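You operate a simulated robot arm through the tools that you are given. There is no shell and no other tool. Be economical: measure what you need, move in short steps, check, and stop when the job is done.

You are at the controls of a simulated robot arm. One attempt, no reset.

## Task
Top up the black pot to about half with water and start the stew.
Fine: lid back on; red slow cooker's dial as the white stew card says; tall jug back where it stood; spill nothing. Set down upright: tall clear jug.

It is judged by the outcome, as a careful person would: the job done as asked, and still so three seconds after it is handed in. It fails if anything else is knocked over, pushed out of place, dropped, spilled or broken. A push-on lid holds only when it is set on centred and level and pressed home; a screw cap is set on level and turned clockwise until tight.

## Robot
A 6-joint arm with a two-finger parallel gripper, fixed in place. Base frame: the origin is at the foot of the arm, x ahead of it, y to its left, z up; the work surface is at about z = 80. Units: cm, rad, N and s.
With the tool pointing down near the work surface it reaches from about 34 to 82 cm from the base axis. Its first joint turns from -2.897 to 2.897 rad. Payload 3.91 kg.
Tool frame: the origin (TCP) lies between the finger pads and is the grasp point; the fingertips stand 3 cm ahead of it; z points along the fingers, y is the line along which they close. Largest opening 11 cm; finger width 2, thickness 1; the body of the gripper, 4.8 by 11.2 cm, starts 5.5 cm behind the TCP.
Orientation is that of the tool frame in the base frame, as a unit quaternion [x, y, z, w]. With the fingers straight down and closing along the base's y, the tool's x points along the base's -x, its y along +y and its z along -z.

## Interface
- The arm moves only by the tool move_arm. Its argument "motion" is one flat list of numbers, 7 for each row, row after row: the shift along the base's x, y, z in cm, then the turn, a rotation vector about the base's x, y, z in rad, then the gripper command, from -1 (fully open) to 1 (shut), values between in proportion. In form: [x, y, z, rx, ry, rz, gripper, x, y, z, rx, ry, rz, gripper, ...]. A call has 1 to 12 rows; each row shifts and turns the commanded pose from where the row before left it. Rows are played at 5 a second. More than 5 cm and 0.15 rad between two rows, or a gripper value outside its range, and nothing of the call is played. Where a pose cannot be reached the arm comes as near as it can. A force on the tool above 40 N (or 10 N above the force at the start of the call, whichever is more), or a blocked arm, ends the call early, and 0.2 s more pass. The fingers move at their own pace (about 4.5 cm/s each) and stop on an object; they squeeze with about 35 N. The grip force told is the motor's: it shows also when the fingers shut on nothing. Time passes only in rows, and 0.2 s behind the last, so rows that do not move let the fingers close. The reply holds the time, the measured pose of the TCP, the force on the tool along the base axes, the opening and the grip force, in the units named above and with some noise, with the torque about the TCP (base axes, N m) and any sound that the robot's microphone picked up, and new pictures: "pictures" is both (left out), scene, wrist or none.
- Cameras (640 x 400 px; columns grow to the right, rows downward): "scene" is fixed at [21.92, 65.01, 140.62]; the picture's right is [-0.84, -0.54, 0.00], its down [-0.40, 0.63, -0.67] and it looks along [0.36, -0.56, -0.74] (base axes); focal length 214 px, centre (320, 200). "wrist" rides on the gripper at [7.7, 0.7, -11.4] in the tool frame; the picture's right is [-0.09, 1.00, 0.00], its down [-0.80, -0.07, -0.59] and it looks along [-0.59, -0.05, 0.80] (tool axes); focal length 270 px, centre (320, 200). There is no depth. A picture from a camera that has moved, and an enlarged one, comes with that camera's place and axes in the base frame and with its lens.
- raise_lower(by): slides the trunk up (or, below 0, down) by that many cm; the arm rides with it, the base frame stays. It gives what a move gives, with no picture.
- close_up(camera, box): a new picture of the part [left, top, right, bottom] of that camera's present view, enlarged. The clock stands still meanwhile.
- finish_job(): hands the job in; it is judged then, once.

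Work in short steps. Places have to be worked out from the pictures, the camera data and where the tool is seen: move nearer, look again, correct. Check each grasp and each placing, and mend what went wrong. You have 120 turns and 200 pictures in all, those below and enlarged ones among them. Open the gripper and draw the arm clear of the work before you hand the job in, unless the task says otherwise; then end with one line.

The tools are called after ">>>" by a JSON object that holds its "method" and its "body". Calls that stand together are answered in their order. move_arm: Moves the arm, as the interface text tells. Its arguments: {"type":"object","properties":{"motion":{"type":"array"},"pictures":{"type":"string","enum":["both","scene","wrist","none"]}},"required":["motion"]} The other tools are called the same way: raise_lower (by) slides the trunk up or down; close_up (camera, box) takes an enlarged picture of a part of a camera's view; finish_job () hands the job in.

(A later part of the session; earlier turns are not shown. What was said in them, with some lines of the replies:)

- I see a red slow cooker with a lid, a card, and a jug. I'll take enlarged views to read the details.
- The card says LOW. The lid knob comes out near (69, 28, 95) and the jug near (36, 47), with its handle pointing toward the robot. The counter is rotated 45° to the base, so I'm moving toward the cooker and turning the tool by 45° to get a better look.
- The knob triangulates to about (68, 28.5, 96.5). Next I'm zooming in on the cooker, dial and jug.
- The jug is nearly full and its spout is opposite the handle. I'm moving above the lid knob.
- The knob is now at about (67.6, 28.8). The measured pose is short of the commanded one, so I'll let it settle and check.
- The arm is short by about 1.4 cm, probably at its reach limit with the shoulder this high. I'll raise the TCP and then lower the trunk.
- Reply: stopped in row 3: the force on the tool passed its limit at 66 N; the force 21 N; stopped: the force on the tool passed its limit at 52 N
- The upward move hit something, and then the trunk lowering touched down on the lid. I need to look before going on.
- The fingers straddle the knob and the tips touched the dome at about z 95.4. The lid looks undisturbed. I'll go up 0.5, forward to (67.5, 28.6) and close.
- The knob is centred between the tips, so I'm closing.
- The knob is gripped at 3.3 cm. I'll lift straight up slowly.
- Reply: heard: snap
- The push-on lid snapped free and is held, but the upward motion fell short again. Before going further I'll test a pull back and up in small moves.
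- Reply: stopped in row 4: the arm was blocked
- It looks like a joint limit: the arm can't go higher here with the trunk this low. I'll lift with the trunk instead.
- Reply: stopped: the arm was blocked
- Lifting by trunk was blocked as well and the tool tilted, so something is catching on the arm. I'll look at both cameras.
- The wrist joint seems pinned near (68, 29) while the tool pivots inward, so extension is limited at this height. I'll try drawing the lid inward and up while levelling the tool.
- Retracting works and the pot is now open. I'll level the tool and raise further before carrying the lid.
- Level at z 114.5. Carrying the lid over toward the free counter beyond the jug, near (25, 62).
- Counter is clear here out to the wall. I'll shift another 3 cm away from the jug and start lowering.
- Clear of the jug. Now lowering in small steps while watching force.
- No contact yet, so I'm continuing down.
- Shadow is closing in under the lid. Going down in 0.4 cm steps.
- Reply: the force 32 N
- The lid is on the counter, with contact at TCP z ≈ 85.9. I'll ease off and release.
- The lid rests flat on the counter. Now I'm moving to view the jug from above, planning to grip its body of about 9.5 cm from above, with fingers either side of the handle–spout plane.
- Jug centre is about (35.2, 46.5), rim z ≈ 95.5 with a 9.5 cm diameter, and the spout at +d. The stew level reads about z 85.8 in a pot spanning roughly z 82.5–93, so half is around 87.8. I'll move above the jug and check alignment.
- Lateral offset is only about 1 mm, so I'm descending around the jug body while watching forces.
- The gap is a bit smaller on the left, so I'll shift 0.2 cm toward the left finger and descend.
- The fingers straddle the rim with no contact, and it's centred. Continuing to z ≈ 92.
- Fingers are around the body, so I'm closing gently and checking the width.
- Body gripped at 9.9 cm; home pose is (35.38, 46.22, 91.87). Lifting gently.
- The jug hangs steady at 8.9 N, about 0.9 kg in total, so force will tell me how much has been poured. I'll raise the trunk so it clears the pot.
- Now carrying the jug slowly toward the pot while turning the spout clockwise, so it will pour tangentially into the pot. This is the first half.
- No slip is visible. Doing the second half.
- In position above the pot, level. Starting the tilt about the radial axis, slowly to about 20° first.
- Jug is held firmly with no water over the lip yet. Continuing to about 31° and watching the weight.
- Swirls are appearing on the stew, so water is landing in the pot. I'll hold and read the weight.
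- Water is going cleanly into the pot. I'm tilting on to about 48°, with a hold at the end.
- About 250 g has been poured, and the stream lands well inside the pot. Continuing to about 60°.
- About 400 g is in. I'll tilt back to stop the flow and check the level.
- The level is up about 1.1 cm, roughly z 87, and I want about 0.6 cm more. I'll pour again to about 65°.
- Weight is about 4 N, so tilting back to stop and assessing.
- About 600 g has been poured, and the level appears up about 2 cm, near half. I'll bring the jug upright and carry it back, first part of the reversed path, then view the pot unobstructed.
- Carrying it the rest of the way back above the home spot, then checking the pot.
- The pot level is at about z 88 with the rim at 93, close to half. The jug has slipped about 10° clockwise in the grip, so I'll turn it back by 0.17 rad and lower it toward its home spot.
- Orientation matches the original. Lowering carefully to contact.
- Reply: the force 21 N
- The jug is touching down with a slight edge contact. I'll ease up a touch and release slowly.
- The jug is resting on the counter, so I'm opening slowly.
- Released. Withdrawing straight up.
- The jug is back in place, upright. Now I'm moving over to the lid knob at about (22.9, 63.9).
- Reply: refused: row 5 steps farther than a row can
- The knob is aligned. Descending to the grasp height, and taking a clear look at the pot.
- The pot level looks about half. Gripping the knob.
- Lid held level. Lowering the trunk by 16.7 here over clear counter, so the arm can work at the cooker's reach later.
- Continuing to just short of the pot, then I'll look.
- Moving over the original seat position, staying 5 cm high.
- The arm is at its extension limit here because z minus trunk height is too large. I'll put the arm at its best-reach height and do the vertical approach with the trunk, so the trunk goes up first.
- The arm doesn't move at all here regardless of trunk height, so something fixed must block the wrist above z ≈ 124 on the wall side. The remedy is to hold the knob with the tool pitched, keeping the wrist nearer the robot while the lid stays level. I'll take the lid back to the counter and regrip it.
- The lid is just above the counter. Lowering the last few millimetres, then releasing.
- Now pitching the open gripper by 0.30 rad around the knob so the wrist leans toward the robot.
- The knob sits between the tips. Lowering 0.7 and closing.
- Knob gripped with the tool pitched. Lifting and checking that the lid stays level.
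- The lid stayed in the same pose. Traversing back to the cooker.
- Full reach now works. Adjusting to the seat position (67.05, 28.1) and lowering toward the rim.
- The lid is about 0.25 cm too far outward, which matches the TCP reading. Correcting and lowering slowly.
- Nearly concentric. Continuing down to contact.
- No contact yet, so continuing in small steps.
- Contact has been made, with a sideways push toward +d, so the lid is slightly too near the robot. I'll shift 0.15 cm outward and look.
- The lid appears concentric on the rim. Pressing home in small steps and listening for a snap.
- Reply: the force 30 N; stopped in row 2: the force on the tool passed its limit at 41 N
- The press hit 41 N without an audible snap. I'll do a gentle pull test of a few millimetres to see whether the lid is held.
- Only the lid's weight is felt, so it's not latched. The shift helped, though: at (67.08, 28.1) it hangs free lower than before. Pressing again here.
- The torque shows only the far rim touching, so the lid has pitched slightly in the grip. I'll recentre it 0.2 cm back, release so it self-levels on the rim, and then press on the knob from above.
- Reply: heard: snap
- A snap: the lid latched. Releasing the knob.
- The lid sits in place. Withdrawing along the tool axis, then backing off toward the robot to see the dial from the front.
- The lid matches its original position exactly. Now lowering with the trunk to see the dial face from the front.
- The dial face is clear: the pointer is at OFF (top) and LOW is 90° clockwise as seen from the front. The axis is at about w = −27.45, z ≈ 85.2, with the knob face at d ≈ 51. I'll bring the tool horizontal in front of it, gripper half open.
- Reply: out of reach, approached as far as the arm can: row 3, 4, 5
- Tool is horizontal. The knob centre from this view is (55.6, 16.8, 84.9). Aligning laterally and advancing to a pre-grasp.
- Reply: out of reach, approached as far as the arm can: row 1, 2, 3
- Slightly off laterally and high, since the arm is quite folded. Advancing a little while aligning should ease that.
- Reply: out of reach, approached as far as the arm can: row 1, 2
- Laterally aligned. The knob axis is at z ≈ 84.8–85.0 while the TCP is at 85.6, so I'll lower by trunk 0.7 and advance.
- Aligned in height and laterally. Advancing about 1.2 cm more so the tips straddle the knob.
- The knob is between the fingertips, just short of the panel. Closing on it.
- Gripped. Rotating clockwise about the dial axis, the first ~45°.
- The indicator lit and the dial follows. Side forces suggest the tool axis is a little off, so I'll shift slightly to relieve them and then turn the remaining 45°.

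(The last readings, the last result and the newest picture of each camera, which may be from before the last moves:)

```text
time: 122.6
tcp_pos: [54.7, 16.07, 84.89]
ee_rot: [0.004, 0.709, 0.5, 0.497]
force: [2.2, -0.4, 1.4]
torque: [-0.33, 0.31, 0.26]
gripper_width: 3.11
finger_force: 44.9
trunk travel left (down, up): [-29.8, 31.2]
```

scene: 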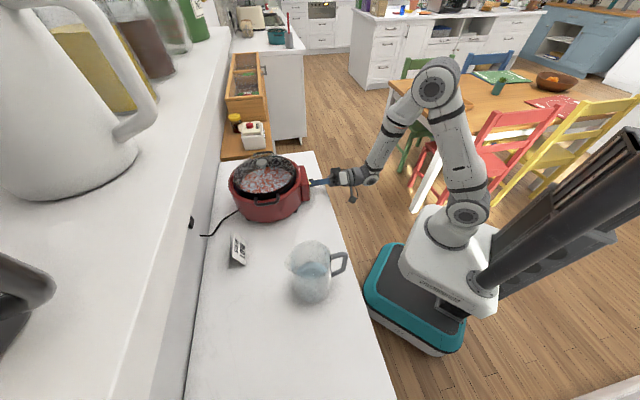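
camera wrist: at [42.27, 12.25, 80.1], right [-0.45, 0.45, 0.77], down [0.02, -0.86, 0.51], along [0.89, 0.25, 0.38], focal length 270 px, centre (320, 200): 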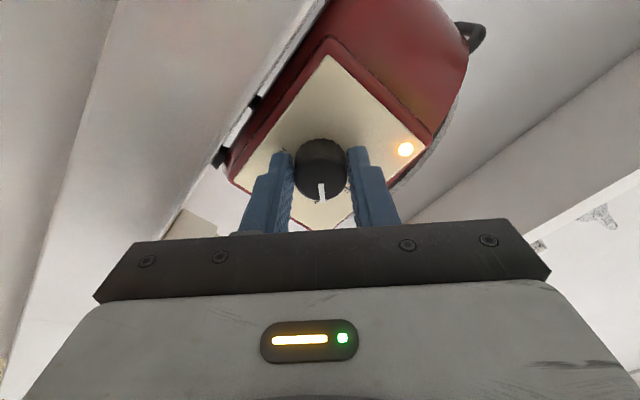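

>>> {"method": "move_arm", "body": {"motion": [0, 0, 0, 0.0925, 0.0925, 0, 1, 0, 0, 0, 0.0925, 0.0925, 0, 1, 0, 0, 0, 0.0925, 0.0925, 0, 1, 0, 0, 0, 0.0925, 0.0925, 0, 1, 0, 0, 0, 0.0925, 0.0925, 0, 1, 0, 0, 0, 0.0925, 0.0925, 0, 1, 0, 0, 0, 0, 0, 0, 1]}}

>>> {"method": "close_up", "body": {"camera": "wrist", "box": [200, 20, 460, 240]}}

```text
time: 124.2
tcp_pos: [54.57, 16.1, 85.05]
ee_rot: [0.272, 0.652, 0.655, 0.267]
force: [4.0, 5.0, 16.1]
torque: [0.32, -0.38, -0.29]
gripper_width: 3.13
finger_force: 44.6
trunk travel left (down, up): [-29.8, 31.2]
camera wrist: at [40.98, 13.53, 85.91], right [0.07, -0.07, 1.0], down [0.15, -0.99, -0.08], along [0.99, 0.15, -0.05], focal length 270 px, centre (320, 200)
```

scene: 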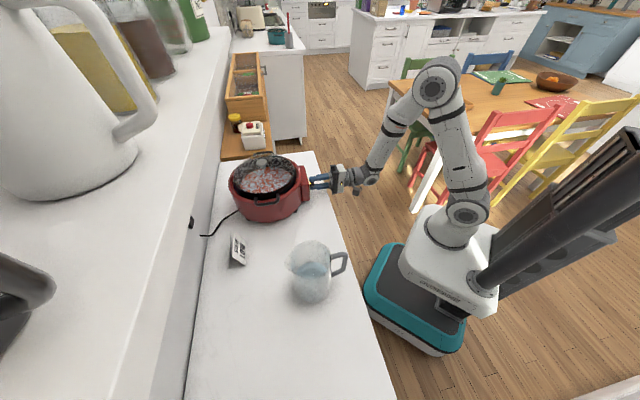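
wrist: 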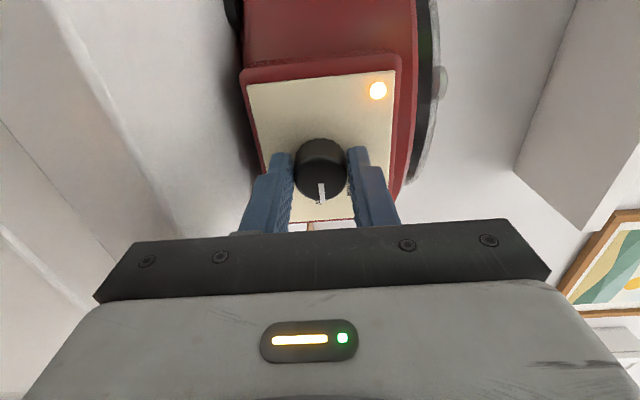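

```text
1.82 times, centred on (330, 130) of wrist
camera zoom: at [40.98, 13.53, 85.91], right [0.07, -0.07, 1.0], down [0.15, -0.99, -0.08], along [0.99, 0.15, -0.05], focal length 491 px, centre (302, 327)
```

zoom: 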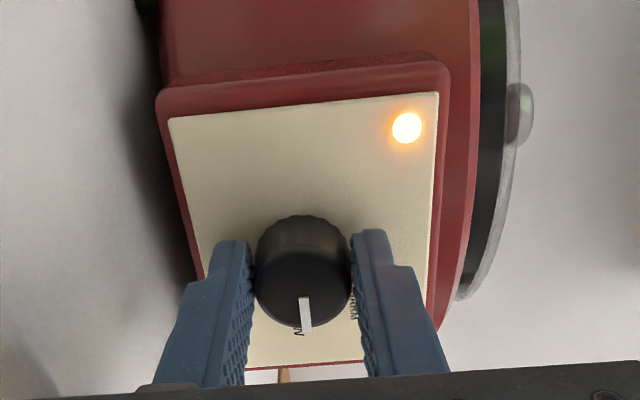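

The dial has turned 90° with the pointer at LOW. I'll relieve the vertical force, open slightly and back straight out.

>>> {"method": "move_arm", "body": {"motion": [0, 0, 0.12, 0, 0, 0, 1, 0, 0, 0, 0, 0, 0, 0.2, 0, 0, 0, 0, 0, 0, 0.2, 0, 0, 0, 0, 0, 0, 0.2], "pictures": "none"}}

>>> {"method": "move_arm", "body": {"motion": [-0.7, -0.7, 0, 0, 0, 0, 0.2, -1, -1, 0, 0, 0, 0, 0.2, -1.2, -1.2, 0.3, 0, 0, 0, 0.2, -1, -1, 0.5, 0, 0, 0, 0.2, 0, 0, 0, 0, 0, 0, 0.2], "pictures": "wrist"}}

>>> {"method": "close_up", "body": {"camera": "wrist", "box": [220, 20, 420, 200]}}

```text
time: 125.2
tcp_pos: [54.54, 16.1, 85.1]
ee_rot: [0.273, 0.653, 0.654, 0.267]
force: [0.3, -0.5, 0.2]
torque: [0.01, -0.03, -0.02]
gripper_width: 4.39
finger_force: 0.1
trunk travel left (down, up): [-29.8, 31.2]
```

```text
time: 126.4
tcp_pos: [50.67, 12.16, 85.94]
ee_rot: [0.271, 0.653, 0.654, 0.267]
force: [-0.2, 1.2, 0.1]
torque: [-0.01, -0.01, -0.01]
gripper_width: 4.38
finger_force: 0.0
trunk travel left (down, up): [-29.8, 31.2]
camera wrist: at [37.07, 9.58, 86.73], right [0.07, -0.07, 1.0], down [0.15, -0.99, -0.08], along [0.99, 0.15, -0.06], focal length 270 px, centre (320, 200)
```

wrist: 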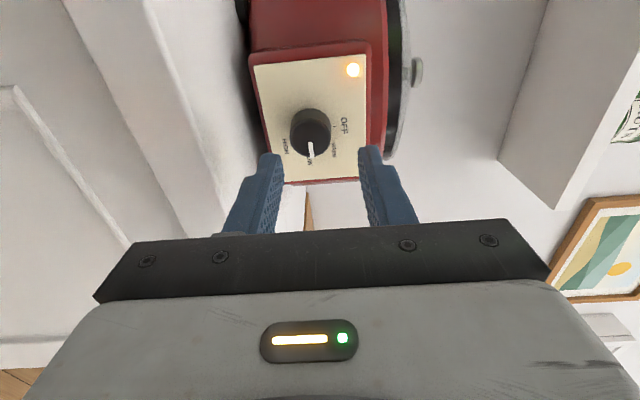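

```text
2.22 times, centred on (320, 110) of wrist
camera zoom: at [37.07, 9.58, 86.73], right [0.07, -0.07, 1.0], down [0.15, -0.99, -0.08], along [0.99, 0.15, -0.06], focal length 601 px, centre (320, 400)
```

zoom: 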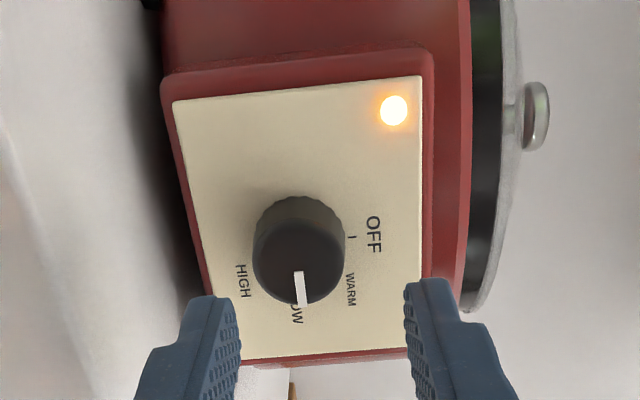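

The pointer is at LOW, the light is on, and the lid looks flat in side view. Drawing the arm clear and checking the whole scene.

>>> {"method": "move_arm", "body": {"motion": [-1, -1.5, 2, 0, 0, 0, 0.2, -0.5, -1.5, 3, 0, 0, 0, -1, 0, -1, 4, 0, 0, 0, -1, 0, 0, 4, 0, 0, 0, -1, 0, 0, 4, 0, 0, 0, -1]}}

>>> {"method": "close_up", "body": {"camera": "scene", "box": [200, 130, 360, 310]}}

>>> {"method": "close_up", "body": {"camera": "scene", "box": [220, 145, 320, 225]}}

```text
time: 127.6
tcp_pos: [49.3, 8.13, 102.86]
ee_rot: [0.273, 0.653, 0.654, 0.267]
force: [0.2, -0.4, 0.2]
torque: [-0.01, -0.02, 0.04]
gripper_width: 11.0
finger_force: 0.1
trunk travel left (down, up): [-29.8, 31.2]
camera wrist: at [35.58, 5.52, 103.77], right [0.07, -0.07, 1.0], down [0.15, -0.99, -0.08], along [0.99, 0.15, -0.06], focal length 270 px, centre (320, 200)
```

scene: 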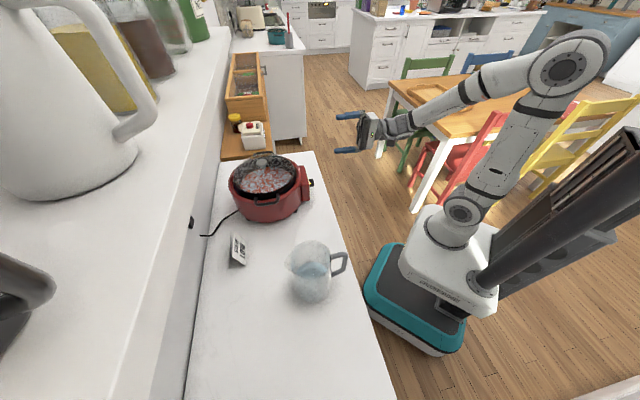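
wrist: 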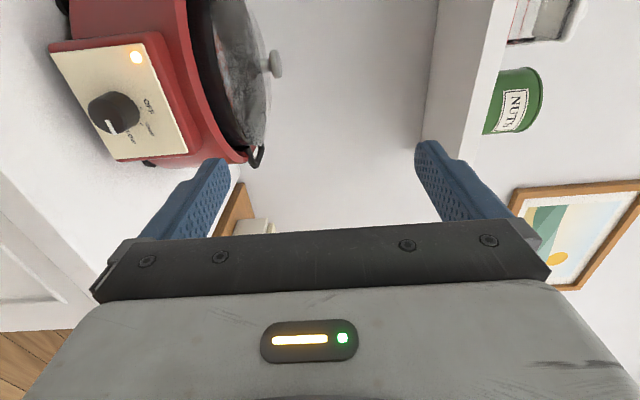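

```text
2.22 times, centred on (280, 220) of scene
camera zoom: at [21.92, 65.01, 140.62], right [-0.84, -0.54, 0.0], down [-0.4, 0.63, -0.67], along [0.36, -0.56, -0.74], focal length 477 px, centre (409, 156)
```

zoom: 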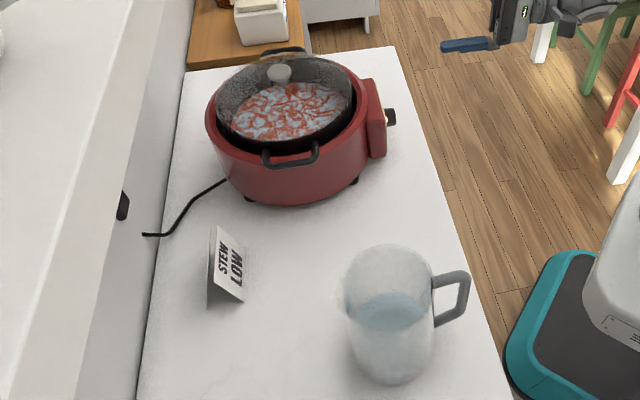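

```text
5.00 times, centred on (270, 185) of scene
camera zoom: at [21.92, 65.01, 140.62], right [-0.84, -0.54, 0.0], down [-0.4, 0.63, -0.67], along [0.36, -0.56, -0.74], focal length 1072 px, centre (570, 275)
```

zoom: 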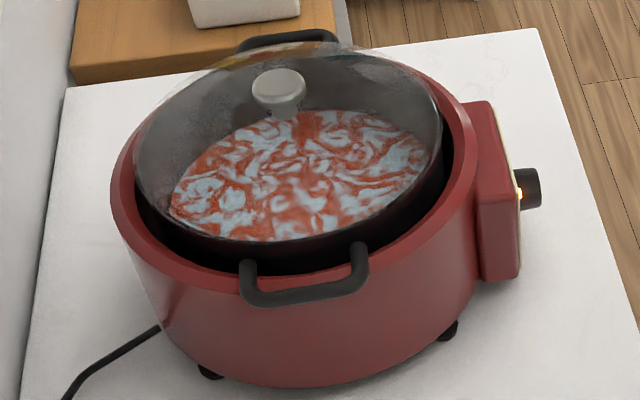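

The cooker hasn't moved, the lid is latched, the dial is at LOW, the jug is upright in its place and the counter is dry. The gripper is open and clear, so I'm handing in.

>>> {"method": "finish_job", "body": {}}

```text
The job is handed in.
```

The stew is started: the pot is topped up to about half, judged from the camera view, with the lid snapped back on and the cooker's dial at LOW. The jug is upright where it stood, and I saw no spills.
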